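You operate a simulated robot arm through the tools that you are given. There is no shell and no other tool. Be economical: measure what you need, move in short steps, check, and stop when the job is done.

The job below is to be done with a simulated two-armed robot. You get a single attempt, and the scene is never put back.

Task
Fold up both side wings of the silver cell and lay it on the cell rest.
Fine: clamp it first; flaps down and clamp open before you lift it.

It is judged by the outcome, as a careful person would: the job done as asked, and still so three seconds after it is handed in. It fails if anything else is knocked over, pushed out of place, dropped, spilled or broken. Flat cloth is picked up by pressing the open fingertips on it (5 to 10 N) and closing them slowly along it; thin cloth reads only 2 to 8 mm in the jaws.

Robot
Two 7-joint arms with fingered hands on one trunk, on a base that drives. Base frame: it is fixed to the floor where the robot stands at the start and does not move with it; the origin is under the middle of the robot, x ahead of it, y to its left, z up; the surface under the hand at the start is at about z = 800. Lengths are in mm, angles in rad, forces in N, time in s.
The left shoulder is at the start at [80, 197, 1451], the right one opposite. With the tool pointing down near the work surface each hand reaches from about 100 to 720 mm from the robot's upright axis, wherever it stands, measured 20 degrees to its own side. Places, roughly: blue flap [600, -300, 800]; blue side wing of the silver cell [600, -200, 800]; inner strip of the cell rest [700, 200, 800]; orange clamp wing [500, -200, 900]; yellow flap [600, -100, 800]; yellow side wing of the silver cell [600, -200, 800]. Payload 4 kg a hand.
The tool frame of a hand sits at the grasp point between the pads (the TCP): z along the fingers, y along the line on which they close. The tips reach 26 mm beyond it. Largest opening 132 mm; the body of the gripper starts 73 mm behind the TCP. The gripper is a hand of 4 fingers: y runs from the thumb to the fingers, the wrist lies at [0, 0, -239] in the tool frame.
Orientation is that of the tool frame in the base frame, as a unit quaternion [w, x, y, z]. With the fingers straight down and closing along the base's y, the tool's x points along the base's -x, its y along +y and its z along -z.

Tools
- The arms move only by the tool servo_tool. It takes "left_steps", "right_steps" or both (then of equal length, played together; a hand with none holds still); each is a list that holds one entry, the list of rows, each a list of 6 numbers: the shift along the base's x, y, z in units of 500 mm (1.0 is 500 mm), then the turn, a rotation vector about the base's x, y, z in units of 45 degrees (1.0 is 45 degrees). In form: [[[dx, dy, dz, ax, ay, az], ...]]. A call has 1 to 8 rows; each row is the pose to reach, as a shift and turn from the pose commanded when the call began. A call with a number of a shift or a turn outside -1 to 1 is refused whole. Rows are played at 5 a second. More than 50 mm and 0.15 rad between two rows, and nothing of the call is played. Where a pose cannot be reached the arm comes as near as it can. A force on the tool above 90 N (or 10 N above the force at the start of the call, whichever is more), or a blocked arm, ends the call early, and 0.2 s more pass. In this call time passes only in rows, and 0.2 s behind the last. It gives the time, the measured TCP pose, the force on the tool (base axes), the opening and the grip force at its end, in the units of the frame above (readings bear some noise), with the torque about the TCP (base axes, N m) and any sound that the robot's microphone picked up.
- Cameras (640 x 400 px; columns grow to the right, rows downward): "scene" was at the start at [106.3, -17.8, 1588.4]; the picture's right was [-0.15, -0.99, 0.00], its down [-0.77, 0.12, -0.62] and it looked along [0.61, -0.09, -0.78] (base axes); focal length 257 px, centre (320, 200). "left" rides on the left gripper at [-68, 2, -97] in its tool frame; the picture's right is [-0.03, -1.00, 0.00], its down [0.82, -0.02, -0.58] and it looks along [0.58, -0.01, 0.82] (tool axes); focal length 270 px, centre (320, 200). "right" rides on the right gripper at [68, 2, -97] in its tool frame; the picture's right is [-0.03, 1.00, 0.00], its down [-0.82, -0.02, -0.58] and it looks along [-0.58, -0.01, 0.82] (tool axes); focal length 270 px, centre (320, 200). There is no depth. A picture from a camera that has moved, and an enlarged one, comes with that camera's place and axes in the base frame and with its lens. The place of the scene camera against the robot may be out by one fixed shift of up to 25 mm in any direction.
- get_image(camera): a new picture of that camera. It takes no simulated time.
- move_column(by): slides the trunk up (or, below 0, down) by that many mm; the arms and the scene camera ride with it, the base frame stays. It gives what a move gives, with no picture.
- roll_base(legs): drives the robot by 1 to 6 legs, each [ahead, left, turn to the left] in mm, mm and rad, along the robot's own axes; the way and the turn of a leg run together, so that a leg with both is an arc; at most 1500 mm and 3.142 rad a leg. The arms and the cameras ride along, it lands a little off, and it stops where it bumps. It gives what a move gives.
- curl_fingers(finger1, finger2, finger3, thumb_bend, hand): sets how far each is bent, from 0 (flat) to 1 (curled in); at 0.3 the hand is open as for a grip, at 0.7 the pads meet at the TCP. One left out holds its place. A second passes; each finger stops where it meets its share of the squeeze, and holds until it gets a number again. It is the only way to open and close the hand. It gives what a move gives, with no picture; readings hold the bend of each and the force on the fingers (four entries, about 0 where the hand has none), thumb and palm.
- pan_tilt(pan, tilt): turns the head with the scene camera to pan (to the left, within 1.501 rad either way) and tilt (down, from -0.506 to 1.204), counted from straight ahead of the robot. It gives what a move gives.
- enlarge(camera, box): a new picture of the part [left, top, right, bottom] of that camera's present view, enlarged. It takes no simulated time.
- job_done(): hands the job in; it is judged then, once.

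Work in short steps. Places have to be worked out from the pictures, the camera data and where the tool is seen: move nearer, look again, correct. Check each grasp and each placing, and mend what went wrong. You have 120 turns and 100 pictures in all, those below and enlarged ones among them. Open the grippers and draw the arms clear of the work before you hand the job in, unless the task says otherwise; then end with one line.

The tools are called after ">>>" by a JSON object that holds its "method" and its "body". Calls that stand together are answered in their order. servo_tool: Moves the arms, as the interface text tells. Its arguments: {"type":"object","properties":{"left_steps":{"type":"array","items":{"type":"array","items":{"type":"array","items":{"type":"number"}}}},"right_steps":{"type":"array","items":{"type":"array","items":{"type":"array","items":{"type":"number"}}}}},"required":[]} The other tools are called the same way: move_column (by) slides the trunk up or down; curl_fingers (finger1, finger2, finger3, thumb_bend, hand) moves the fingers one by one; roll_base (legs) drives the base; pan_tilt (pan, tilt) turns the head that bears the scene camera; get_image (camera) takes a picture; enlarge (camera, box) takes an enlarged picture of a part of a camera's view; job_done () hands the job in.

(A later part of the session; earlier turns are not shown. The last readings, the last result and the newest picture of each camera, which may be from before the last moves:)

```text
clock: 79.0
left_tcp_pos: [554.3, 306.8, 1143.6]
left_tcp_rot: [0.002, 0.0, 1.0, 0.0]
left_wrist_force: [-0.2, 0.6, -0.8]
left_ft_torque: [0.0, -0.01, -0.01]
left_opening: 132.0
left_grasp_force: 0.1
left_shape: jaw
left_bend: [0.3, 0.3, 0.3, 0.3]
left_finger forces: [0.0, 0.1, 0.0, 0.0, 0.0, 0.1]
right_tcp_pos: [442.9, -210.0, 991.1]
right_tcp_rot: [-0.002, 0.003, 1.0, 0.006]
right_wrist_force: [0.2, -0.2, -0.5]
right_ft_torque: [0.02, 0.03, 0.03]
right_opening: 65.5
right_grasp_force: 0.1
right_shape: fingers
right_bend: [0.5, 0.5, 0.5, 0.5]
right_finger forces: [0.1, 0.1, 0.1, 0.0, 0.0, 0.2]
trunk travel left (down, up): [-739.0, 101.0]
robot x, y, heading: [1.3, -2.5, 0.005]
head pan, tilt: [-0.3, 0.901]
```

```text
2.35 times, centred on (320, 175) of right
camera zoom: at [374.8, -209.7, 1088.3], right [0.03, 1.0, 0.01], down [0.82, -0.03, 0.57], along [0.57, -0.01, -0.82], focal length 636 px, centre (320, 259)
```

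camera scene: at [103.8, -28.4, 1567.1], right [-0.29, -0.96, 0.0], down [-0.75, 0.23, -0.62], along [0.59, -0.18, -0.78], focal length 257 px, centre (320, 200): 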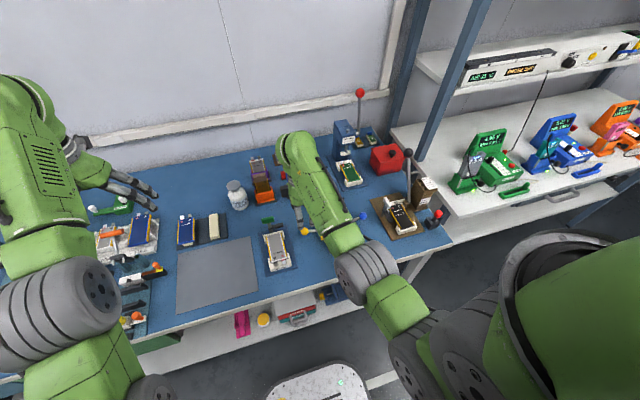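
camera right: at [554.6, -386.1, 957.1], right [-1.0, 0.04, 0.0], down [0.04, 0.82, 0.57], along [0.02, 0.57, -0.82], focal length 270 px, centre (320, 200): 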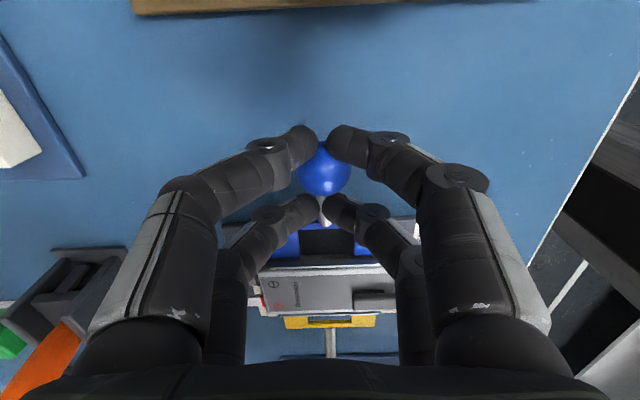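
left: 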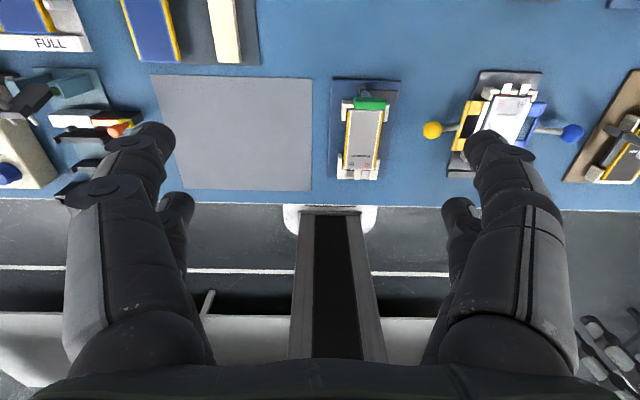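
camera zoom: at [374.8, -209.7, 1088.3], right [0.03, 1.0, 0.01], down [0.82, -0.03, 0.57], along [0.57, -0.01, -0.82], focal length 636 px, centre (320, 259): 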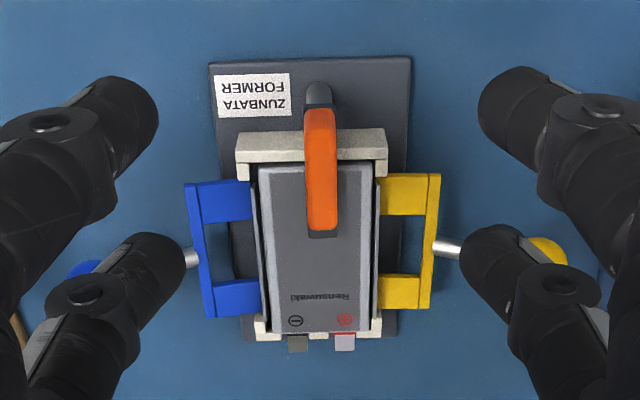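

Both wings stand folded and both flaps are down. Now I lower onto the clamp wing, grip, and turn it +45° twice to open.

>>> {"method": "servo_tool", "body": {"right_steps": [[[0.035, 0, 0, 0, 0, 0], [0.07, 0, -0.05, 0, 0, 0], [0.07, 0, -0.12, 0, 0, 0], [0.07, 0, -0.18, 0, 0, 0], [0.07, 0, -0.21, 0, 0, 0]]]}}

>>> {"method": "curl_fingers", "body": {"hand": "right", "finger1": 0.69, "finger2": 0.69, "finger3": 0.69, "thumb_bend": 0.69}}

>>> {"method": "servo_tool", "body": {"right_steps": [[[0, 0, 0, 0, 0, 0.16], [0, 0, 0, 0, 0, 0.33], [0, 0, 0, 0, 0, 0.5], [0, 0, 0, 0, 0, 0.67], [0, 0, 0, 0, 0, 0.84], [0, 0, 0, 0, 0, 1.0]]]}}

>>> {"method": "servo_tool", "body": {"right_steps": [[[0, 0, 0, 0, 0, 0.16], [0, 0, 0, 0, 0, 0.33], [0, 0, 0, 0, 0, 0.5], [0, 0, 0, 0, 0, 0.67], [0, 0, 0, 0, 0, 0.84], [0, 0, 0, 0, 0, 1.0]]]}}

>>> {"method": "get_image", "body": {"camera": "right"}}

```text
clock: 80.2
left_tcp_pos: [555.2, 306.5, 1143.7]
left_tcp_rot: [0.002, -0.001, 1.0, 0.0]
left_wrist_force: [-0.2, 0.0, 0.1]
left_ft_torque: [0.04, 0.02, -0.01]
left_opening: 132.0
left_grasp_force: 0.2
left_shape: jaw
left_bend: [0.3, 0.3, 0.3, 0.3]
left_finger forces: [0.0, 0.0, 0.0, 0.0, 0.0, 0.0]
right_tcp_pos: [479.1, -210.8, 885.5]
right_tcp_rot: [-0.001, 0.0, 1.0, 0.005]
right_wrist_force: [0.9, -0.4, -0.1]
right_ft_torque: [-0.01, 0.01, 0.0]
right_opening: 65.4
right_grasp_force: 0.0
right_shape: fingers
right_bend: [0.5, 0.5, 0.5, 0.5]
right_finger forces: [0.0, 0.2, 0.0, 0.0, 0.0, 0.0]
trunk travel left (down, up): [-739.0, 101.0]
robot x, y, heading: [1.6, -4.2, -0.001]
head pan, tilt: [-0.3, 0.901]
```

```text
clock: 81.2
left_tcp_pos: [555.5, 306.7, 1144.9]
left_tcp_rot: [0.002, -0.001, 1.0, 0.0]
left_wrist_force: [-0.3, -0.3, -0.2]
left_ft_torque: [-0.02, -0.01, -0.05]
left_opening: 131.9
left_grasp_force: 0.0
left_shape: jaw
left_bend: [0.3, 0.3, 0.3, 0.3]
left_finger forces: [0.0, 0.2, 0.1, 0.0, 0.0, 0.0]
right_tcp_pos: [479.3, -210.5, 886.8]
right_tcp_rot: [-0.003, 0.002, 1.0, 0.006]
right_wrist_force: [-0.1, 0.5, -0.6]
right_ft_torque: [-0.02, 0.02, -0.01]
right_opening: 7.6
right_grasp_force: 1.5
right_shape: fingers
right_bend: [0.68, 0.68, 0.68, 0.69]
right_finger forces: [0.9, 1.1, 0.5, 0.0, 0.8, 0.0]
trunk travel left (down, up): [-739.0, 101.0]
robot x, y, heading: [-0.5, 2.5, 0.002]
head pan, tilt: [-0.3, 0.901]
```

```text
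clock: 82.6
left_tcp_pos: [555.1, 306.2, 1143.5]
left_tcp_rot: [0.003, -0.001, 1.0, 0.0]
left_wrist_force: [1.0, -0.6, -0.3]
left_ft_torque: [0.01, 0.0, -0.02]
left_opening: 131.8
left_grasp_force: 0.0
left_shape: jaw
left_bend: [0.3, 0.3, 0.3, 0.3]
left_finger forces: [0.0, 0.0, 0.0, 0.0, 0.0, 0.1]
right_tcp_pos: [478.7, -211.6, 885.3]
right_tcp_rot: [-0.004, -0.382, 0.924, 0.005]
right_wrist_force: [0.7, -1.6, -1.5]
right_ft_torque: [0.01, 0.01, -0.05]
right_opening: 7.3
right_grasp_force: 2.0
right_shape: fingers
right_bend: [0.67, 0.69, 0.67, 0.69]
right_finger forces: [1.2, 0.1, 1.6, 0.0, 0.3, 0.0]
trunk travel left (down, up): [-739.0, 101.0]
robot x, y, heading: [-0.9, 0.1, -0.001]
head pan, tilt: [-0.3, 0.901]
```

```text
clock: 84.0
left_tcp_pos: [555.0, 306.1, 1143.3]
left_tcp_rot: [0.004, -0.001, 1.0, 0.0]
left_wrist_force: [-0.2, -0.1, 0.2]
left_ft_torque: [0.02, 0.0, 0.01]
left_opening: 132.2
left_grasp_force: 0.0
left_shape: jaw
left_bend: [0.3, 0.3, 0.3, 0.3]
left_finger forces: [0.1, 0.0, 0.0, 0.0, 0.0, 0.1]
right_tcp_pos: [478.4, -211.6, 886.6]
right_tcp_rot: [0.006, 0.707, -0.707, -0.004]
right_wrist_force: [2.3, -2.8, -1.3]
right_ft_torque: [0.0, -0.05, -0.04]
right_opening: 6.9
right_grasp_force: 1.5
right_shape: fingers
right_bend: [0.68, 0.69, 0.67, 0.69]
right_finger forces: [1.0, 0.0, 2.2, 0.0, 0.8, 0.0]
trunk travel left (down, up): [-739.0, 101.0]
robot x, y, heading: [0.1, -3.0, 0.0]
head pan, tilt: [-0.3, 0.901]
```

```text
39 pictures are left
camera right: at [478.5, -278.7, 983.0], right [-1.0, 0.03, 0.01], down [0.03, 0.82, 0.57], along [0.0, 0.57, -0.82], focal length 270 px, centre (320, 200)
```

right: 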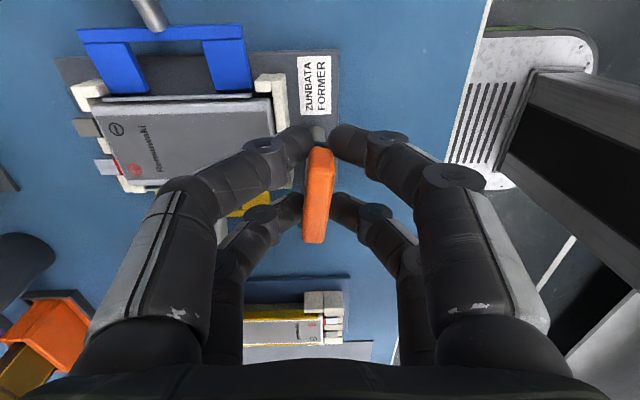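

The clamp is nearly open, lagging a few degrees; turn 8° more, release, rise.

>>> {"method": "servo_tool", "body": {"right_steps": [[[0, 0, 0, 0, 0, 0.1], [0, 0, 0, 0, 0, 0.2]]]}}

>>> {"method": "curl_fingers", "body": {"hand": "right", "finger1": 0.5, "finger2": 0.5, "finger3": 0.5, "thumb_bend": 0.5}}

>>> {"method": "servo_tool", "body": {"right_steps": [[[0, 0, 0.06, 0, 0, -0.1], [0, 0, 0.14, 0, 0, -0.25], [0, 0, 0.2, 0, 0, -0.4], [0, 0, 0.22, 0, 0, -0.56], [0, 0, 0.22, 0, 0, -0.72], [0, 0, 0.22, 0, 0, -0.88], [0, 0, 0.22, 0, 0, -1.0]]]}}

>>> {"method": "servo_tool", "body": {"right_steps": [[[-0.02, 0, 0, 0, 0, -0.16], [-0.04, 0, 0, 0, 0, -0.33], [-0.06, 0, 0, 0, 0, -0.5], [-0.08, 0, 0, 0, 0, -0.67], [-0.08, 0, 0, 0, 0, -0.84], [-0.08, 0, 0, 0, 0, -1.0], [-0.08, 0, 0, 0, 0, -1.0]]]}}

>>> {"method": "enlarge", "body": {"camera": "right", "box": [200, 90, 440, 260]}}

```text
clock: 84.6
left_tcp_pos: [554.9, 307.1, 1142.7]
left_tcp_rot: [0.003, -0.001, 1.0, 0.0]
left_wrist_force: [-0.2, 0.5, -0.5]
left_ft_torque: [0.01, -0.02, 0.02]
left_opening: 131.8
left_grasp_force: 0.0
left_shape: jaw
left_bend: [0.3, 0.3, 0.3, 0.3]
left_finger forces: [0.0, 0.0, 0.1, 0.0, 0.0, 0.0]
right_tcp_pos: [479.6, -210.8, 885.7]
right_tcp_rot: [0.005, 0.76, -0.65, -0.004]
right_wrist_force: [2.2, -2.3, -1.4]
right_ft_torque: [-0.01, -0.03, -0.02]
right_opening: 6.8
right_grasp_force: 2.0
right_shape: fingers
right_bend: [0.68, 0.69, 0.67, 0.69]
right_finger forces: [1.0, 0.0, 2.5, 0.0, 0.6, 0.0]
trunk travel left (down, up): [-739.0, 101.0]
robot x, y, heading: [0.9, 2.1, 0.003]
head pan, tilt: [-0.3, 0.901]
```

```text
clock: 85.6
left_tcp_pos: [554.3, 305.8, 1143.9]
left_tcp_rot: [0.003, -0.001, 1.0, 0.0]
left_wrist_force: [-0.1, 0.1, 0.2]
left_ft_torque: [-0.01, -0.01, 0.04]
left_opening: 132.0
left_grasp_force: 0.1
left_shape: jaw
left_bend: [0.3, 0.3, 0.3, 0.3]
left_finger forces: [0.0, 0.0, 0.0, 0.1, 0.1, 0.0]
right_tcp_pos: [477.3, -211.2, 886.5]
right_tcp_rot: [0.005, 0.759, -0.651, -0.002]
right_wrist_force: [0.4, -0.6, -0.5]
right_ft_torque: [0.0, -0.01, 0.0]
right_opening: 64.9
right_grasp_force: 0.1
right_shape: fingers
right_bend: [0.5, 0.5, 0.5, 0.5]
right_finger forces: [0.1, 0.0, 0.0, 0.1, 0.1, 0.0]
trunk travel left (down, up): [-739.0, 101.0]
robot x, y, heading: [0.2, -0.9, -0.001]
head pan, tilt: [-0.3, 0.901]
```

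```text
clock: 87.2
left_tcp_pos: [555.6, 306.1, 1143.2]
left_tcp_rot: [0.003, 0.0, 1.0, 0.0]
left_wrist_force: [-0.8, 0.0, -0.7]
left_ft_torque: [-0.01, -0.02, -0.03]
left_opening: 132.0
left_grasp_force: 0.0
left_shape: jaw
left_bend: [0.3, 0.3, 0.3, 0.3]
left_finger forces: [0.0, 0.0, 0.0, 0.0, 0.0, 0.1]
right_tcp_pos: [476.8, -210.4, 996.0]
right_tcp_rot: [-0.004, -0.452, 0.892, 0.004]
right_wrist_force: [-0.3, 0.0, 0.2]
right_ft_torque: [-0.02, -0.02, -0.01]
right_opening: 65.4
right_grasp_force: 0.1
right_shape: fingers
right_bend: [0.5, 0.5, 0.5, 0.5]
right_finger forces: [0.0, 0.1, 0.1, 0.0, 0.0, 0.1]
trunk travel left (down, up): [-739.0, 101.0]
robot x, y, heading: [-0.9, 0.8, -0.001]
head pan, tilt: [-0.3, 0.901]
```

```text
clock: 88.8
left_tcp_pos: [554.0, 306.5, 1143.6]
left_tcp_rot: [0.002, -0.001, 1.0, -0.001]
left_wrist_force: [0.0, 0.8, 0.1]
left_ft_torque: [0.01, -0.03, 0.03]
left_opening: 132.0
left_grasp_force: 0.0
left_shape: jaw
left_bend: [0.3, 0.3, 0.3, 0.3]
left_finger forces: [0.0, 0.0, 0.1, 0.1, 0.0, 0.0]
right_tcp_pos: [437.3, -210.1, 996.5]
right_tcp_rot: [-0.002, -0.077, 0.997, 0.006]
right_wrist_force: [-0.1, -0.4, -0.6]
right_ft_torque: [-0.01, -0.01, 0.0]
right_opening: 65.4
right_grasp_force: 0.1
right_shape: fingers
right_bend: [0.5, 0.5, 0.5, 0.5]
right_finger forces: [0.1, 0.0, 0.0, 0.0, 0.0, 0.0]
trunk travel left (down, up): [-739.0, 101.0]
robot x, y, heading: [-0.2, -0.0, 0.001]
head pan, tilt: [-0.3, 0.901]
```

```text
2.35 times, centred on (320, 175) of right
camera zoom: at [371.1, -219.4, 1093.0], right [-0.13, 0.99, 0.01], down [0.81, 0.1, 0.57], along [0.57, 0.08, -0.82], focal length 636 px, centre (320, 259)
```

zoom: 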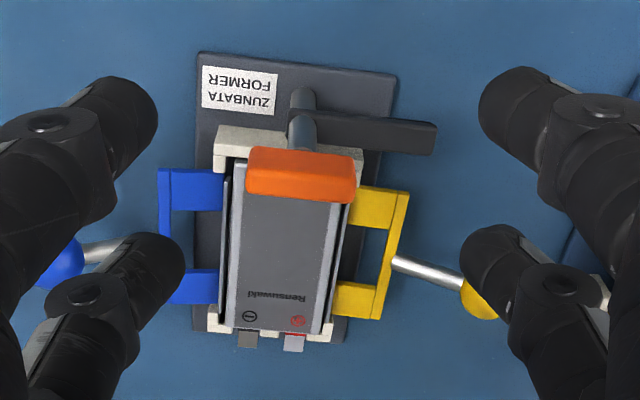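

The clamp is open and both wings stand up. I align over the cell (551,−210), open the fingers to straddle it and look closely.

>>> {"method": "curl_fingers", "body": {"hand": "right", "finger1": 0.44, "finger2": 0.44, "finger3": 0.44, "thumb_bend": 0.44}}

>>> {"method": "servo_tool", "body": {"right_steps": [[[0.06, 0, 0, 0, 0, -0.1], [0.14, 0, 0, 0, 0, -0.2], [0.228, 0, -0.01, 0, 0, -0.2], [0.228, 0, -0.08, 0, 0, -0.2]]]}}

>>> {"method": "get_image", "body": {"camera": "right"}}

>>> {"method": "enlarge", "body": {"camera": "scene", "box": [270, 170, 390, 250]}}

```text
clock: 89.8
left_tcp_pos: [553.7, 305.5, 1143.7]
left_tcp_rot: [0.002, -0.001, 1.0, 0.001]
left_wrist_force: [0.2, -0.3, 0.7]
left_ft_torque: [0.01, -0.01, 0.0]
left_opening: 132.0
left_grasp_force: 0.1
left_shape: jaw
left_bend: [0.3, 0.3, 0.3, 0.3]
left_finger forces: [0.0, 0.1, 0.1, 0.0, 0.0, 0.0]
right_tcp_pos: [437.6, -210.7, 995.0]
right_tcp_rot: [-0.003, -0.077, 0.997, 0.006]
right_wrist_force: [0.2, 0.1, -0.2]
right_ft_torque: [0.03, -0.02, 0.01]
right_opening: 85.6
right_grasp_force: 0.0
right_shape: fingers
right_bend: [0.44, 0.44, 0.44, 0.44]
right_finger forces: [0.0, 0.0, 0.1, 0.1, 0.1, 0.0]
trunk travel left (down, up): [-739.0, 101.0]
robot x, y, heading: [-0.2, 1.4, 0.001]
head pan, tilt: [-0.3, 0.901]
```

```text
clock: 90.8
left_tcp_pos: [555.9, 305.2, 1144.1]
left_tcp_rot: [0.002, -0.001, 1.0, 0.001]
left_wrist_force: [0.8, 0.0, -0.2]
left_ft_torque: [-0.01, 0.03, 0.0]
left_opening: 131.6
left_grasp_force: 0.0
left_shape: jaw
left_bend: [0.3, 0.3, 0.3, 0.3]
left_finger forces: [0.0, 0.1, 0.0, 0.0, 0.0, 0.0]
right_tcp_pos: [554.0, -209.8, 955.3]
right_tcp_rot: [-0.001, 0.002, 1.0, 0.006]
right_wrist_force: [0.6, 0.1, 0.3]
right_ft_torque: [-0.01, -0.01, 0.0]
right_opening: 85.8
right_grasp_force: 0.0
right_shape: fingers
right_bend: [0.44, 0.44, 0.44, 0.44]
right_finger forces: [0.0, 0.1, 0.0, 0.1, 0.1, 0.0]
trunk travel left (down, up): [-739.0, 101.0]
robot x, y, heading: [-1.1, 3.6, 0.0]
head pan, tilt: [-0.3, 0.901]
```

```text
37 pictures are left
camera right: at [485.9, -209.1, 1052.1], right [0.03, 1.0, 0.01], down [0.82, -0.03, 0.58], along [0.58, -0.01, -0.82], focal length 270 px, centre (320, 200)
```

right: 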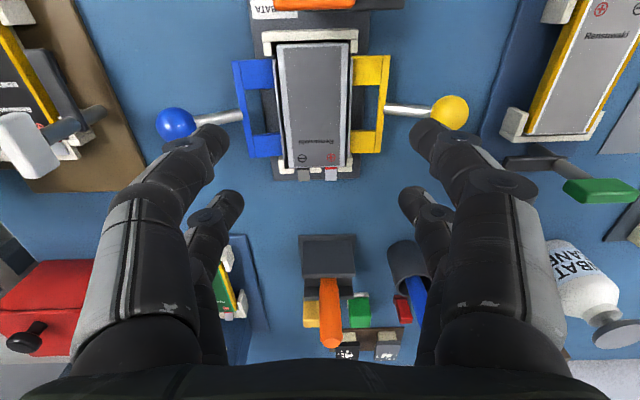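

```text
5.00 times, centred on (330, 210) of scene
camera zoom: at [103.7, -29.0, 1567.2], right [-0.3, -0.96, 0.0], down [-0.75, 0.23, -0.62], along [0.59, -0.18, -0.78], focal length 1284 px, centre (270, 150)
```

zoom: 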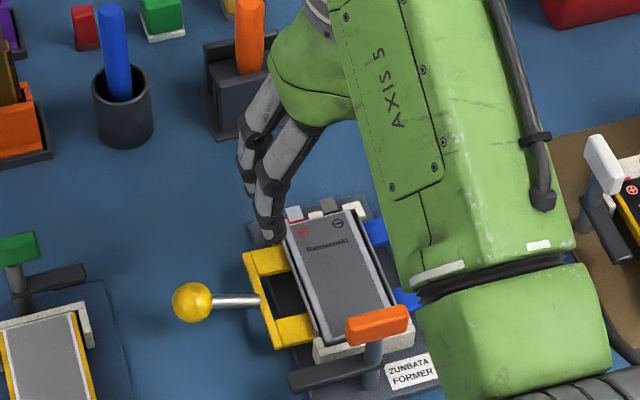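

>>> {"method": "enlarge", "body": {"camera": "right", "box": [220, 20, 400, 190]}}

```text
2.35 times, centred on (310, 105) of right
camera zoom: at [485.9, -209.1, 1052.1], right [0.03, 1.0, 0.01], down [0.82, -0.03, 0.58], along [0.58, -0.01, -0.82], focal length 636 px, centre (344, 424)
```

zoom: 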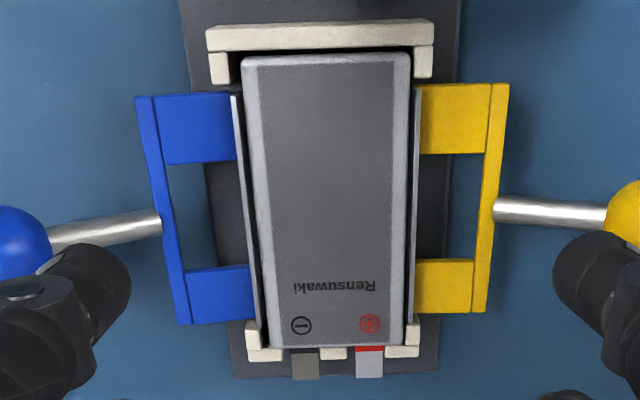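

Both wings stand vertical along the cell, centred about (551,−215). I descend to TCP z 862 with the fingers straddling.

>>> {"method": "servo_tool", "body": {"right_steps": [[[-0.005, -0.009, -0.06, 0, 0, 0], [-0.005, -0.009, -0.12, 0, 0, 0], [-0.005, -0.009, -0.16, 0, 0, 0], [-0.005, -0.009, -0.187, 0, 0, 0]]]}}

>>> {"method": "get_image", "body": {"camera": "right"}}

```text
clock: 91.8
left_tcp_pos: [554.6, 307.6, 1143.4]
left_tcp_rot: [0.003, -0.001, 1.0, 0.0]
left_wrist_force: [-0.1, -0.6, -0.3]
left_ft_torque: [0.03, -0.01, 0.0]
left_opening: 131.9
left_grasp_force: 0.1
left_shape: jaw
left_bend: [0.3, 0.3, 0.3, 0.3]
left_finger forces: [0.1, 0.0, 0.0, 0.0, 0.0, 0.1]
right_tcp_pos: [549.1, -214.7, 861.7]
right_tcp_rot: [-0.001, 0.002, 1.0, 0.006]
right_wrist_force: [-0.3, 0.1, 0.6]
right_ft_torque: [0.01, 0.02, 0.02]
right_opening: 85.8
right_grasp_force: 0.0
right_shape: fingers
right_bend: [0.44, 0.44, 0.44, 0.44]
right_finger forces: [0.0, 0.1, 0.0, 0.1, 0.0, 0.0]
trunk travel left (down, up): [-739.0, 101.0]
robot x, y, heading: [0.9, -3.9, 0.004]
head pan, tilt: [-0.3, 0.901]
```

```text
34 pictures are left
camera right: at [482.3, -212.8, 958.3], right [0.03, 1.0, 0.01], down [0.82, -0.03, 0.57], along [0.57, -0.01, -0.82], focal length 270 px, centre (320, 200)
```

right: 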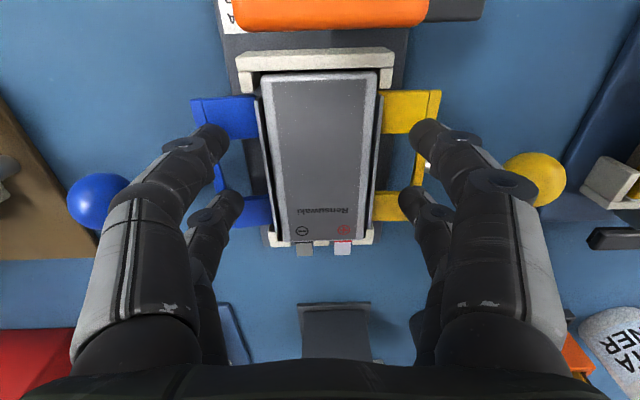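

Triangulation puts the cell top near z 825, centre ≈ (555,−212). I shift and lower further in small steps, watching for contact.

>>> {"method": "servo_tool", "body": {"right_steps": [[[0.01, 0.005, -0.016, 0, 0, 0], [0.01, 0.005, -0.03, 0, 0, 0], [0.01, 0.005, -0.04, 0, 0, 0]]]}}

>>> {"method": "get_image", "body": {"camera": "right"}}

```text
clock: 92.6
left_tcp_pos: [546.2, 308.9, 1148.8]
left_tcp_rot: [0.007, -0.001, 1.0, -0.002]
left_wrist_force: [-0.1, -0.9, 0.2]
left_ft_torque: [-0.01, -0.01, 0.01]
left_opening: 131.8
left_grasp_force: 0.0
left_shape: jaw
left_bend: [0.3, 0.3, 0.3, 0.3]
left_finger forces: [0.0, 0.0, 0.0, 0.0, 0.0, 0.0]
right_tcp_pos: [551.2, -211.2, 853.1]
right_tcp_rot: [0.008, 0.002, 1.0, 0.005]
right_wrist_force: [-22.6, 1.6, 54.0]
right_ft_torque: [-1.33, 1.89, -1.53]
right_opening: 88.5
right_grasp_force: 40.6
right_shape: fingers
right_bend: [0.46, 0.44, 0.43, 0.44]
right_finger forces: [15.6, 0.4, 24.9, 0.1, 39.5, 0.0]
trunk travel left (down, up): [-739.0, 101.0]
robot x, y, heading: [-2.3, 1.0, 0.001]
head pan, tilt: [-0.3, 0.901]
```

```text
33 pictures are left
camera right: at [481.5, -208.8, 949.2], right [0.03, 1.0, 0.01], down [0.81, -0.03, 0.59], along [0.59, -0.01, -0.81], focal length 270 px, centre (320, 200)
```

right: 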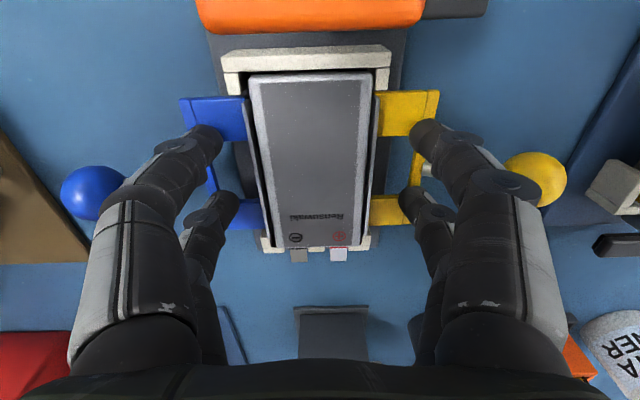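

Fingertips stand on the flap frames (54 N); I raise at once to TCP z≈860 and then close gently around the cell.

>>> {"method": "servo_tool", "body": {"right_steps": [[[0, 0, 0.038, 0, 0, 0]]]}}

>>> {"method": "curl_fingers", "body": {"hand": "right", "finger1": 0.52, "finger2": 0.52, "finger3": 0.52, "thumb_bend": 0.52}}

>>> {"method": "get_image", "body": {"camera": "right"}}

```text
clock: 93.0
left_tcp_pos: [555.8, 306.1, 1142.6]
left_tcp_rot: [0.003, -0.001, 1.0, 0.0]
left_wrist_force: [-0.1, -0.3, 0.6]
left_ft_torque: [0.02, 0.03, 0.0]
left_opening: 131.8
left_grasp_force: 0.1
left_shape: jaw
left_bend: [0.3, 0.3, 0.3, 0.3]
left_finger forces: [0.0, 0.0, 0.0, 0.0, 0.0, 0.1]
right_tcp_pos: [552.1, -213.0, 855.3]
right_tcp_rot: [-0.009, 0.001, 1.0, 0.008]
right_wrist_force: [-11.6, 0.4, -2.8]
right_ft_torque: [0.12, 0.41, -0.61]
right_opening: 86.6
right_grasp_force: 6.2
right_shape: fingers
right_bend: [0.44, 0.44, 0.45, 0.44]
right_finger forces: [0.0, 0.0, 11.6, 0.0, 0.2, 0.0]
trunk travel left (down, up): [-739.0, 101.0]
robot x, y, heading: [-1.5, -3.2, -0.002]
head pan, tilt: [-0.3, 0.901]
```

```text
clock: 94.0
left_tcp_pos: [555.1, 306.6, 1144.1]
left_tcp_rot: [0.002, -0.001, 1.0, 0.0]
left_wrist_force: [0.3, 0.3, 0.1]
left_ft_torque: [0.0, 0.0, 0.01]
left_opening: 132.1
left_grasp_force: 0.0
left_shape: jaw
left_bend: [0.3, 0.3, 0.3, 0.3]
left_finger forces: [0.0, 0.1, 0.0, 0.0, 0.0, 0.0]
right_tcp_pos: [553.7, -213.3, 861.7]
right_tcp_rot: [-0.002, 0.001, 1.0, 0.005]
right_wrist_force: [0.6, 0.4, -0.7]
right_ft_torque: [-0.03, -0.02, 0.01]
right_opening: 59.9
right_grasp_force: 0.0
right_shape: fingers
right_bend: [0.52, 0.52, 0.52, 0.52]
right_finger forces: [0.0, 0.0, 0.0, 0.0, 0.0, 0.1]
trunk travel left (down, up): [-739.0, 101.0]
robot x, y, heading: [-3.5, -1.3, 0.001]
head pan, tilt: [-0.3, 0.901]
```

```text
32 pictures are left
camera right: at [487.1, -211.5, 958.5], right [0.03, 1.0, 0.01], down [0.82, -0.03, 0.57], along [0.57, -0.01, -0.82], focal length 270 px, centre (320, 200)
```

right: 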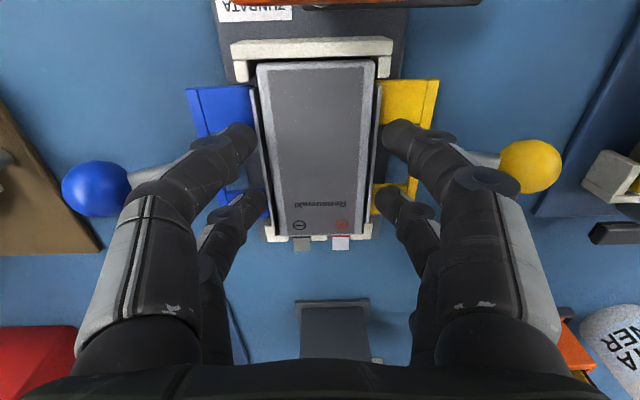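

Fingertips hover beside the wings. I lower 5 mm and close on the cell slowly.

>>> {"method": "servo_tool", "body": {"right_steps": [[[0.002, 0.002, -0.005, 0, 0, 0], [0.002, 0.002, -0.01, 0, 0, 0]]]}}

>>> {"method": "curl_fingers", "body": {"hand": "right", "finger1": 0.58, "finger2": 0.58, "finger3": 0.58, "thumb_bend": 0.58}}

>>> {"method": "get_image", "body": {"camera": "right"}}

```text
clock: 94.6
left_tcp_pos: [554.6, 306.7, 1144.4]
left_tcp_rot: [0.002, 0.0, 1.0, 0.0]
left_wrist_force: [-0.7, -0.5, -0.2]
left_ft_torque: [0.0, 0.02, -0.01]
left_opening: 131.9
left_grasp_force: 0.1
left_shape: jaw
left_bend: [0.3, 0.3, 0.3, 0.3]
left_finger forces: [0.0, 0.1, 0.1, 0.0, 0.1, 0.0]
right_tcp_pos: [555.3, -211.0, 855.4]
right_tcp_rot: [-0.001, 0.001, 1.0, 0.007]
right_wrist_force: [-0.4, -0.4, 1.4]
right_ft_torque: [-0.05, -0.03, -0.03]
right_opening: 60.4
right_grasp_force: 1.2
right_shape: fingers
right_bend: [0.52, 0.52, 0.52, 0.52]
right_finger forces: [0.1, 0.1, 0.7, 0.0, 0.6, 0.0]
trunk travel left (down, up): [-739.0, 101.0]
robot x, y, heading: [1.8, 0.2, -0.003]
head pan, tilt: [-0.3, 0.901]
```

```text
clock: 95.6
left_tcp_pos: [553.3, 306.0, 1144.6]
left_tcp_rot: [0.002, -0.001, 1.0, 0.0]
left_wrist_force: [0.4, 0.1, 0.0]
left_ft_torque: [0.02, -0.01, 0.01]
left_opening: 131.7
left_grasp_force: 0.0
left_shape: jaw
left_bend: [0.3, 0.3, 0.3, 0.3]
left_finger forces: [0.0, 0.1, 0.1, 0.0, 0.0, 0.0]
right_tcp_pos: [553.8, -211.9, 856.7]
right_tcp_rot: [-0.002, 0.001, 1.0, 0.006]
right_wrist_force: [0.5, -3.1, 1.1]
right_ft_torque: [-0.1, 0.02, 0.01]
right_opening: 54.4
right_grasp_force: 6.2
right_shape: fingers
right_bend: [0.54, 0.54, 0.53, 0.55]
right_finger forces: [2.2, 2.3, 3.0, 0.0, 4.4, 0.0]
trunk travel left (down, up): [-739.0, 101.0]
robot x, y, heading: [2.3, -1.7, -0.0]
head pan, tilt: [-0.3, 0.901]
```

```text
31 pictures are left
camera right: at [487.6, -211.2, 953.6], right [0.03, 1.0, 0.01], down [0.82, -0.03, 0.57], along [0.57, -0.01, -0.82], focal length 270 px, centre (320, 200)
```

right: 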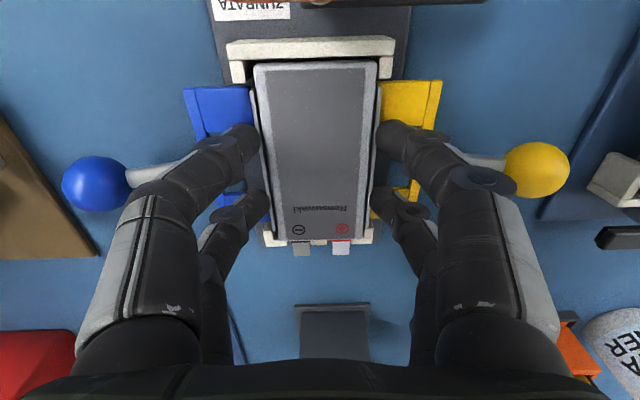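

All four digits bear on the cell at 54 mm. I tighten a little and lift 15 mm as a test.

>>> {"method": "curl_fingers", "body": {"hand": "right", "finger1": 0.62, "finger2": 0.62, "finger3": 0.62, "thumb_bend": 0.62}}

>>> {"method": "servo_tool", "body": {"right_steps": [[[0, 0, 0.01, 0, 0, 0], [0, 0, 0.02, 0, 0, 0], [0, 0, 0.04, 0, 0, 0]]]}}

>>> {"method": "get_image", "body": {"camera": "right"}}

```text
clock: 96.6
left_tcp_pos: [554.2, 304.5, 1144.2]
left_tcp_rot: [0.003, -0.001, 1.0, 0.0]
left_wrist_force: [-0.1, 0.2, 0.7]
left_ft_torque: [0.01, 0.01, 0.01]
left_opening: 131.9
left_grasp_force: 0.0
left_shape: jaw
left_bend: [0.3, 0.3, 0.3, 0.3]
left_finger forces: [0.0, 0.0, 0.0, 0.1, 0.0, 0.1]
right_tcp_pos: [555.6, -211.7, 857.1]
right_tcp_rot: [-0.002, 0.002, 1.0, 0.006]
right_wrist_force: [0.5, -4.2, 2.9]
right_ft_torque: [-0.08, -0.02, 0.08]
right_opening: 53.1
right_grasp_force: 13.0
right_shape: fingers
right_bend: [0.55, 0.54, 0.54, 0.57]
right_finger forces: [5.3, 5.3, 6.0, 0.1, 9.2, 0.1]
trunk travel left (down, up): [-739.0, 101.0]
robot x, y, heading: [-0.7, -1.5, 0.001]
head pan, tilt: [-0.3, 0.901]
```

```text
clock: 97.4
left_tcp_pos: [554.1, 305.3, 1144.5]
left_tcp_rot: [0.003, 0.0, 1.0, 0.0]
left_wrist_force: [-0.6, -0.2, -0.1]
left_ft_torque: [-0.03, 0.01, 0.02]
left_opening: 131.8
left_grasp_force: 0.2
left_shape: jaw
left_bend: [0.3, 0.3, 0.3, 0.3]
left_finger forces: [0.0, 0.1, 0.0, 0.0, 0.1, 0.1]
right_tcp_pos: [554.4, -212.9, 876.5]
right_tcp_rot: [-0.001, 0.002, 1.0, 0.006]
right_wrist_force: [1.1, -9.9, 4.8]
right_ft_torque: [-0.39, -0.03, 0.07]
right_opening: 34.6
right_grasp_force: 5.2
right_shape: fingers
right_bend: [0.62, 0.62, 0.57, 0.59]
right_finger forces: [0.0, 0.1, 4.5, 0.0, 6.9, 0.0]
trunk travel left (down, up): [-739.0, 101.0]
robot x, y, heading: [-1.7, 2.1, -0.003]
head pan, tilt: [-0.3, 0.901]
```

```text
30 pictures are left
camera right: at [487.1, -212.1, 973.7], right [0.03, 1.0, 0.01], down [0.82, -0.03, 0.58], along [0.58, -0.01, -0.82], focal length 270 px, centre (320, 200)
```

right: 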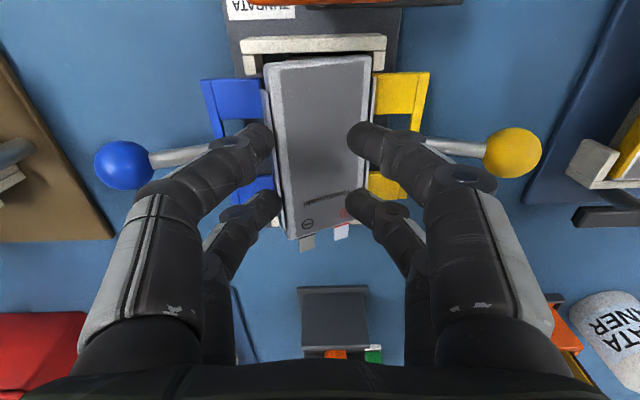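

The +y digits slipped over the top and the cell hangs tilted by its −y edge. I open only those free digits, lower the cell back, then release.

>>> {"method": "curl_fingers", "body": {"hand": "right", "finger1": 0.48, "finger2": 0.48}}

>>> {"method": "servo_tool", "body": {"right_steps": [[[0, 0, -0.01, 0, 0, 0], [0, 0, -0.02, 0, 0, 0], [0, 0, -0.034, 0, 0, 0]]]}}

>>> {"method": "get_image", "body": {"camera": "right"}}

```text
clock: 98.4
left_tcp_pos: [554.0, 304.3, 1145.8]
left_tcp_rot: [0.003, -0.001, 1.0, 0.001]
left_wrist_force: [0.3, 0.6, -0.6]
left_ft_torque: [-0.04, 0.0, 0.0]
left_opening: 131.6
left_grasp_force: 0.1
left_shape: jaw
left_bend: [0.3, 0.3, 0.3, 0.3]
left_finger forces: [0.0, 0.0, 0.0, 0.1, 0.1, 0.1]
right_tcp_pos: [553.9, -214.0, 876.6]
right_tcp_rot: [-0.002, 0.002, 1.0, 0.008]
right_wrist_force: [1.2, -11.3, 4.2]
right_ft_torque: [-0.4, -0.01, 0.04]
right_opening: 57.4
right_grasp_force: 6.1
right_shape: fingers
right_bend: [0.48, 0.48, 0.57, 0.59]
right_finger forces: [0.0, 0.0, 4.9, 0.0, 7.1, 0.1]
trunk travel left (down, up): [-739.0, 101.0]
robot x, y, heading: [-1.3, -1.7, -0.001]
head pan, tilt: [-0.3, 0.901]
```

```text
clock: 99.2
left_tcp_pos: [554.4, 304.3, 1144.0]
left_tcp_rot: [0.002, -0.001, 1.0, 0.001]
left_wrist_force: [0.0, -0.7, 1.0]
left_ft_torque: [-0.04, -0.02, -0.01]
left_opening: 132.0
left_grasp_force: 0.1
left_shape: jaw
left_bend: [0.3, 0.3, 0.3, 0.3]
left_finger forces: [0.0, 0.0, 0.0, 0.0, 0.0, 0.1]
right_tcp_pos: [554.1, -213.1, 857.9]
right_tcp_rot: [-0.002, 0.001, 1.0, 0.007]
right_wrist_force: [-0.3, -16.6, 3.4]
right_ft_torque: [-0.46, 0.03, 0.04]
right_opening: 61.2
right_grasp_force: 7.6
right_shape: fingers
right_bend: [0.48, 0.48, 0.55, 0.58]
right_finger forces: [0.0, 0.0, 6.6, 0.0, 9.5, 0.0]
trunk travel left (down, up): [-739.0, 101.0]
robot x, y, heading: [-0.0, -0.5, 0.001]
head pan, tilt: [-0.3, 0.901]
```

```text
29 pictures are left
camera right: at [487.5, -213.1, 954.8], right [0.03, 1.0, 0.01], down [0.82, -0.03, 0.57], along [0.57, -0.01, -0.82], focal length 270 px, centre (320, 200)
```

right: 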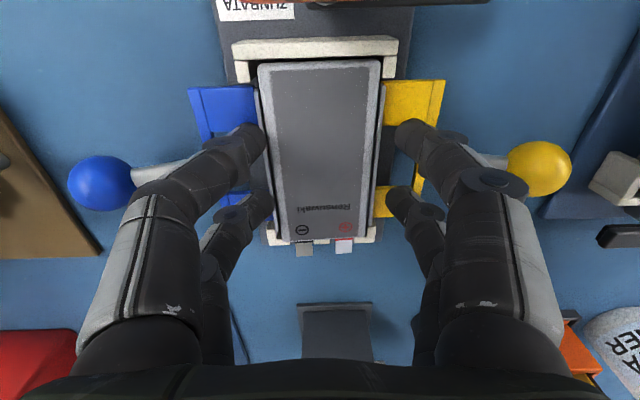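

The cell is back in place. I release, recentre at y −213, and feel downward for a deeper grip.

>>> {"method": "curl_fingers", "body": {"hand": "right", "finger1": 0.5, "finger2": 0.5, "finger3": 0.5, "thumb_bend": 0.5}}

>>> {"method": "servo_tool", "body": {"right_steps": [[[0, 0, -0.006, 0, 0, 0], [0, 0, -0.012, 0, 0, 0]]]}}

>>> {"method": "servo_tool", "body": {"right_steps": [[[0, 0, -0.006, 0, 0, 0]]]}}

>>> {"method": "enlarge", "body": {"camera": "right", "box": [200, 40, 440, 240]}}

```text
clock: 100.2
left_tcp_pos: [555.1, 307.5, 1144.4]
left_tcp_rot: [0.002, -0.001, 1.0, -0.001]
left_wrist_force: [0.0, 0.0, -0.2]
left_ft_torque: [-0.03, 0.02, 0.0]
left_opening: 131.8
left_grasp_force: 0.0
left_shape: jaw
left_bend: [0.3, 0.3, 0.3, 0.3]
left_finger forces: [0.0, 0.1, 0.1, 0.1, 0.0, 0.0]
right_tcp_pos: [555.6, -211.2, 858.6]
right_tcp_rot: [-0.002, 0.0, 1.0, 0.006]
right_wrist_force: [-0.1, -0.4, 0.4]
right_ft_torque: [-0.02, 0.01, 0.02]
right_opening: 66.5
right_grasp_force: 0.1
right_shape: fingers
right_bend: [0.5, 0.5, 0.5, 0.5]
right_finger forces: [0.0, 0.0, 0.0, 0.0, 0.1, 0.0]
trunk travel left (down, up): [-739.0, 101.0]
robot x, y, heading: [-1.7, -1.3, -0.0]
head pan, tilt: [-0.3, 0.901]
```

```text
clock: 100.8
left_tcp_pos: [553.7, 306.6, 1144.2]
left_tcp_rot: [0.003, 0.0, 1.0, -0.001]
left_wrist_force: [-0.1, 0.4, 0.0]
left_ft_torque: [0.01, 0.02, -0.02]
left_opening: 131.8
left_grasp_force: 0.0
left_shape: jaw
left_bend: [0.3, 0.3, 0.3, 0.3]
left_finger forces: [0.0, 0.1, 0.0, 0.0, 0.0, 0.0]
right_tcp_pos: [555.5, -211.5, 855.4]
right_tcp_rot: [0.001, 0.0, 1.0, 0.005]
right_wrist_force: [0.8, -1.7, 11.5]
right_ft_torque: [-0.55, -0.02, 0.01]
right_opening: 66.9
right_grasp_force: 5.6
right_shape: fingers
right_bend: [0.5, 0.5, 0.5, 0.5]
right_finger forces: [0.0, 0.0, 6.3, 0.1, 5.3, 0.0]
trunk travel left (down, up): [-739.0, 101.0]
robot x, y, heading: [3.7, 1.5, -0.007]
head pan, tilt: [-0.3, 0.901]
```

```text
clock: 101.2
left_tcp_pos: [552.6, 308.5, 1145.4]
left_tcp_rot: [0.005, -0.001, 1.0, -0.001]
left_wrist_force: [0.0, -0.5, -0.2]
left_ft_torque: [0.01, -0.03, -0.03]
left_opening: 131.8
left_grasp_force: 0.1
left_shape: jaw
left_bend: [0.3, 0.3, 0.3, 0.3]
left_finger forces: [0.0, 0.1, 0.0, 0.1, 0.0, 0.1]
right_tcp_pos: [555.7, -210.5, 854.8]
right_tcp_rot: [0.003, 0.001, 1.0, 0.004]
right_wrist_force: [0.5, -0.3, 27.9]
right_ft_torque: [-1.17, 0.22, 0.07]
right_opening: 67.8
right_grasp_force: 13.6
right_shape: fingers
right_bend: [0.5, 0.5, 0.5, 0.5]
right_finger forces: [0.9, 0.0, 8.3, 0.0, 18.1, 0.0]
trunk travel left (down, up): [-739.0, 101.0]
robot x, y, heading: [2.4, -0.7, 0.002]
head pan, tilt: [-0.3, 0.901]
```

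```text
2.00 times, centred on (320, 140) of right
camera zoom: at [486.9, -209.1, 951.9], right [0.03, 1.0, 0.01], down [0.81, -0.03, 0.58], along [0.58, -0.01, -0.81], focal length 541 px, centre (320, 320)
```

zoom: 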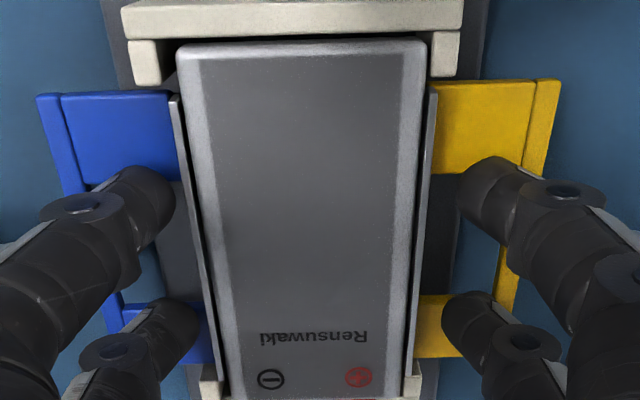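

Tips catch on the flap crossbars. The flaps have windows (x≈535–570), so I'll use only the near digit pair (finger1 + thumb) in the windows, with the far pair opened flat. I raise, reshape and shift +17 mm in x.

>>> {"method": "servo_tool", "body": {"right_steps": [[[0, 0, 0.03, 0, 0, 0], [0.01, -0.002, 0.08, 0, 0, 0], [0.034, -0.003, 0.1, 0, 0, 0]]]}}

>>> {"method": "curl_fingers", "body": {"hand": "right", "finger1": 0.49, "finger2": 0.08, "finger3": 0.08, "thumb_bend": 0.49}}

>>> {"method": "get_image", "body": {"camera": "right"}}

>>> {"method": "enlarge", "body": {"camera": "scene", "box": [260, 150, 400, 250]}}

```text
clock: 102.0
left_tcp_pos: [554.4, 307.3, 1143.7]
left_tcp_rot: [0.002, 0.0, 1.0, 0.0]
left_wrist_force: [0.1, 0.1, -0.3]
left_ft_torque: [0.0, 0.0, 0.01]
left_opening: 132.0
left_grasp_force: 0.0
left_shape: jaw
left_bend: [0.3, 0.3, 0.3, 0.3]
left_finger forces: [0.0, 0.1, 0.0, 0.0, 0.0, 0.0]
right_tcp_pos: [572.1, -211.4, 899.9]
right_tcp_rot: [-0.003, 0.002, 1.0, 0.006]
right_wrist_force: [-0.5, -0.2, -0.4]
right_ft_torque: [0.03, 0.02, -0.01]
right_opening: 66.2
right_grasp_force: 0.0
right_shape: fingers
right_bend: [0.5, 0.5, 0.5, 0.5]
right_finger forces: [0.0, 0.0, 0.1, 0.0, 0.1, 0.0]
trunk travel left (down, up): [-739.0, 101.0]
robot x, y, heading: [-1.1, -0.2, 0.005]
head pan, tilt: [-0.3, 0.901]
```

```text
clock: 103.0
left_tcp_pos: [554.6, 306.2, 1143.5]
left_tcp_rot: [0.002, 0.0, 1.0, 0.001]
left_wrist_force: [0.1, -0.3, -0.7]
left_ft_torque: [-0.01, 0.02, 0.01]
left_opening: 131.9
left_grasp_force: 0.0
left_shape: jaw
left_bend: [0.3, 0.3, 0.3, 0.3]
left_finger forces: [0.0, 0.1, 0.1, 0.0, 0.0, 0.1]
right_tcp_pos: [572.3, -213.1, 900.5]
right_tcp_rot: [-0.001, 0.002, 1.0, 0.007]
right_wrist_force: [-1.0, 0.5, 0.4]
right_ft_torque: [-0.01, 0.0, -0.02]
right_opening: 68.6
right_grasp_force: 0.1
right_shape: fingers
right_bend: [0.49, 0.08, 0.08, 0.49]
right_finger forces: [0.0, 0.0, 0.0, 0.1, 0.0, 0.1]
trunk travel left (down, up): [-739.0, 101.0]
robot x, y, heading: [-2.2, -1.9, 0.005]
head pan, tilt: [-0.3, 0.901]
```

```text
27 pictures are left
camera right: at [505.2, -212.0, 997.8], right [0.03, 1.0, 0.01], down [0.82, -0.03, 0.57], along [0.57, -0.01, -0.82], focal length 270 px, centre (320, 200)
```

right: 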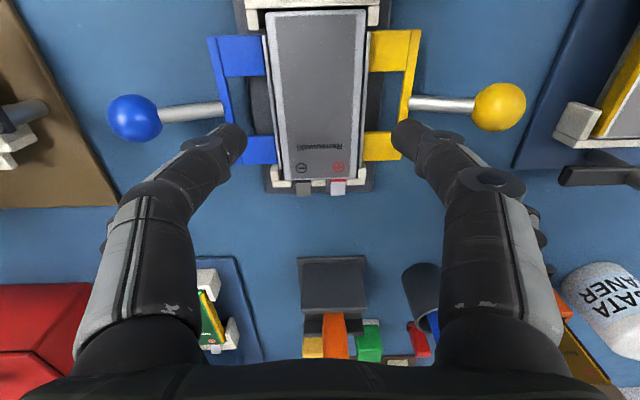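

```text
4.00 times, centred on (330, 200) of scene
camera zoom: at [103.6, -28.7, 1567.1], right [-0.3, -0.96, 0.0], down [-0.75, 0.23, -0.62], along [0.59, -0.18, -0.78], focal length 1027 px, centre (280, 200)
```

zoom: 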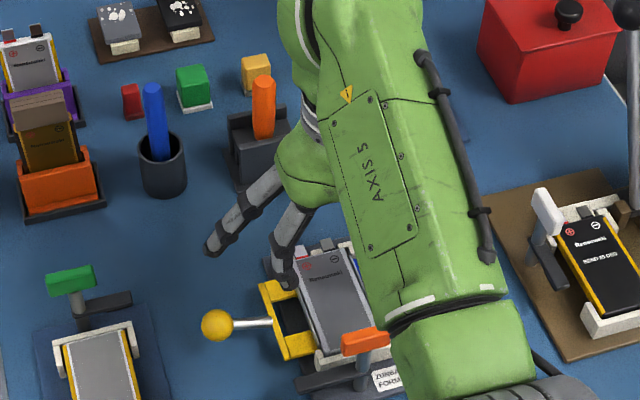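

The far digits are flat and clear; the near pair is aligned with the windows (x≈555). I lower stepwise.

>>> {"method": "servo_tool", "body": {"right_steps": [[[-0.004, 0, -0.04, 0, 0, 0], [-0.004, 0, -0.07, 0, 0, 0], [-0.004, 0, -0.09, 0, 0, 0]]]}}

>>> {"method": "servo_tool", "body": {"right_steps": [[[0, 0, -0.01, 0, 0, 0], [0, 0, -0.02, 0, 0, 0]]]}}

>>> {"method": "get_image", "body": {"camera": "right"}}

```text
clock: 103.8
left_tcp_pos: [554.5, 305.9, 1143.2]
left_tcp_rot: [0.003, -0.001, 1.0, 0.001]
left_wrist_force: [-1.1, 0.0, -0.7]
left_ft_torque: [0.03, 0.0, -0.01]
left_opening: 131.9
left_grasp_force: 0.0
left_shape: jaw
left_bend: [0.3, 0.3, 0.3, 0.3]
left_finger forces: [0.0, 0.0, 0.0, 0.0, 0.0, 0.0]
right_tcp_pos: [570.2, -213.4, 855.0]
right_tcp_rot: [-0.002, 0.002, 1.0, 0.006]
right_wrist_force: [0.1, 0.1, 0.1]
right_ft_torque: [-0.02, -0.01, 0.0]
right_opening: 68.8
right_grasp_force: 0.1
right_shape: fingers
right_bend: [0.49, 0.08, 0.08, 0.49]
right_finger forces: [0.1, 0.0, 0.0, 0.0, 0.1, 0.1]
trunk travel left (down, up): [-739.0, 101.0]
robot x, y, heading: [3.2, 0.4, 0.002]
head pan, tilt: [-0.3, 0.901]
```

```text
clock: 104.4
left_tcp_pos: [554.1, 306.0, 1142.9]
left_tcp_rot: [0.003, -0.001, 1.0, 0.001]
left_wrist_force: [0.4, -0.1, -0.9]
left_ft_torque: [-0.03, 0.03, 0.0]
left_opening: 131.8
left_grasp_force: 0.0
left_shape: jaw
left_bend: [0.3, 0.3, 0.3, 0.3]
left_finger forces: [0.0, 0.0, 0.1, 0.0, 0.0, 0.0]
right_tcp_pos: [570.7, -212.8, 845.0]
right_tcp_rot: [-0.001, 0.003, 1.0, 0.006]
right_wrist_force: [0.6, 0.1, 0.1]
right_ft_torque: [0.01, -0.01, -0.01]
right_opening: 68.5
right_grasp_force: 0.1
right_shape: fingers
right_bend: [0.49, 0.08, 0.08, 0.49]
right_finger forces: [0.0, 0.0, 0.0, 0.0, 0.0, 0.0]
trunk travel left (down, up): [-739.0, 101.0]
robot x, y, heading: [4.4, 2.6, 0.003]
head pan, tilt: [-0.3, 0.901]
```

```text
25 pictures are left
camera right: at [503.0, -211.6, 942.6], right [0.03, 1.0, 0.01], down [0.82, -0.03, 0.57], along [0.58, -0.01, -0.82], focal length 270 px, centre (320, 200)
```

right: 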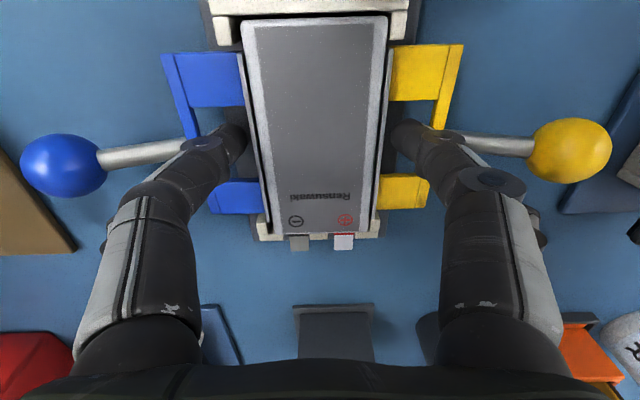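

The digits are in the windows without contact. I lower 4 mm more and close the pair.

>>> {"method": "servo_tool", "body": {"right_steps": [[[0, 0, -0.008, 0, 0, 0]]]}}

>>> {"method": "curl_fingers", "body": {"hand": "right", "finger1": 0.6, "thumb_bend": 0.6}}

>>> {"method": "curl_fingers", "body": {"hand": "right", "finger1": 0.66, "thumb_bend": 0.66}}

>>> {"method": "enlarge", "body": {"camera": "right", "box": [200, 10, 440, 250]}}

```text
clock: 104.8
left_tcp_pos: [554.9, 306.3, 1143.1]
left_tcp_rot: [0.003, -0.001, 1.0, 0.0]
left_wrist_force: [-0.2, 0.5, -0.1]
left_ft_torque: [0.05, -0.01, -0.03]
left_opening: 131.7
left_grasp_force: 0.0
left_shape: jaw
left_bend: [0.3, 0.3, 0.3, 0.3]
left_finger forces: [0.0, 0.1, 0.0, 0.0, 0.0, 0.0]
right_tcp_pos: [569.3, -212.9, 840.8]
right_tcp_rot: [-0.002, 0.001, 1.0, 0.006]
right_wrist_force: [0.2, -0.6, -0.1]
right_ft_torque: [-0.01, 0.02, -0.03]
right_opening: 68.7
right_grasp_force: 0.2
right_shape: fingers
right_bend: [0.49, 0.08, 0.08, 0.49]
right_finger forces: [0.0, 0.1, 0.0, 0.1, 0.1, 0.1]
trunk travel left (down, up): [-739.0, 101.0]
robot x, y, heading: [-0.2, 1.2, -0.0]
head pan, tilt: [-0.3, 0.901]
```

```text
clock: 105.8
left_tcp_pos: [555.4, 305.8, 1144.4]
left_tcp_rot: [0.002, -0.001, 1.0, 0.0]
left_wrist_force: [0.1, 0.1, -0.1]
left_ft_torque: [0.0, 0.0, 0.0]
left_opening: 131.8
left_grasp_force: 0.0
left_shape: jaw
left_bend: [0.3, 0.3, 0.3, 0.3]
left_finger forces: [0.0, 0.0, 0.0, 0.0, 0.1, 0.1]
right_tcp_pos: [570.5, -213.5, 840.8]
right_tcp_rot: [-0.002, 0.002, 1.0, 0.006]
right_wrist_force: [0.1, -2.8, -0.7]
right_ft_torque: [-0.05, -0.05, 0.06]
right_opening: 50.8
right_grasp_force: 5.3
right_shape: fingers
right_bend: [0.55, 0.08, 0.08, 0.57]
right_finger forces: [4.2, 0.0, 0.0, 0.0, 6.6, 0.1]
trunk travel left (down, up): [-739.0, 101.0]
robot x, y, heading: [-0.7, 1.8, 0.0]
head pan, tilt: [-0.3, 0.901]
```

```text
clock: 106.8
left_tcp_pos: [553.9, 305.6, 1143.6]
left_tcp_rot: [0.002, -0.001, 1.0, -0.001]
left_wrist_force: [0.1, 0.4, 1.1]
left_ft_torque: [0.0, -0.03, 0.01]
left_opening: 131.8
left_grasp_force: 0.0
left_shape: jaw
left_bend: [0.3, 0.3, 0.3, 0.3]
left_finger forces: [0.0, 0.0, 0.1, 0.0, 0.0, 0.1]
right_tcp_pos: [570.4, -214.1, 840.0]
right_tcp_rot: [-0.002, 0.001, 1.0, 0.007]
right_wrist_force: [-0.1, -6.6, -1.0]
right_ft_torque: [-0.15, -0.05, 0.1]
right_opening: 49.6
right_grasp_force: 9.9
right_shape: fingers
right_bend: [0.55, 0.08, 0.08, 0.6]
right_finger forces: [7.1, 0.0, 0.0, 0.0, 13.5, 0.0]
trunk travel left (down, up): [-739.0, 101.0]
robot x, y, heading: [-2.7, -1.4, -0.002]
head pan, tilt: [-0.3, 0.901]
```

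```text
1.67 times, centred on (320, 130) of right
camera zoom: at [503.5, -212.8, 938.2], right [0.03, 1.0, 0.01], down [0.82, -0.03, 0.57], along [0.57, -0.01, -0.82], focal length 450 px, centre (320, 317)
```

zoom: 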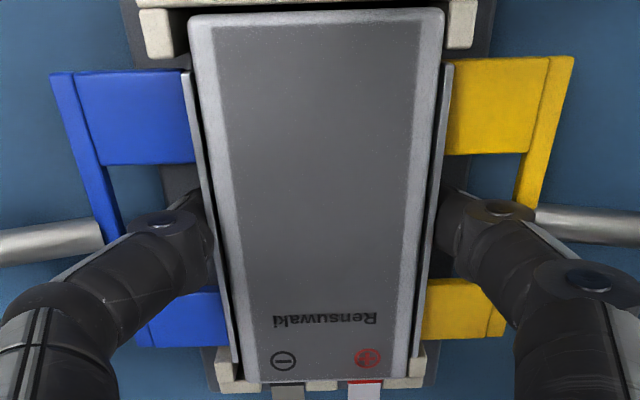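

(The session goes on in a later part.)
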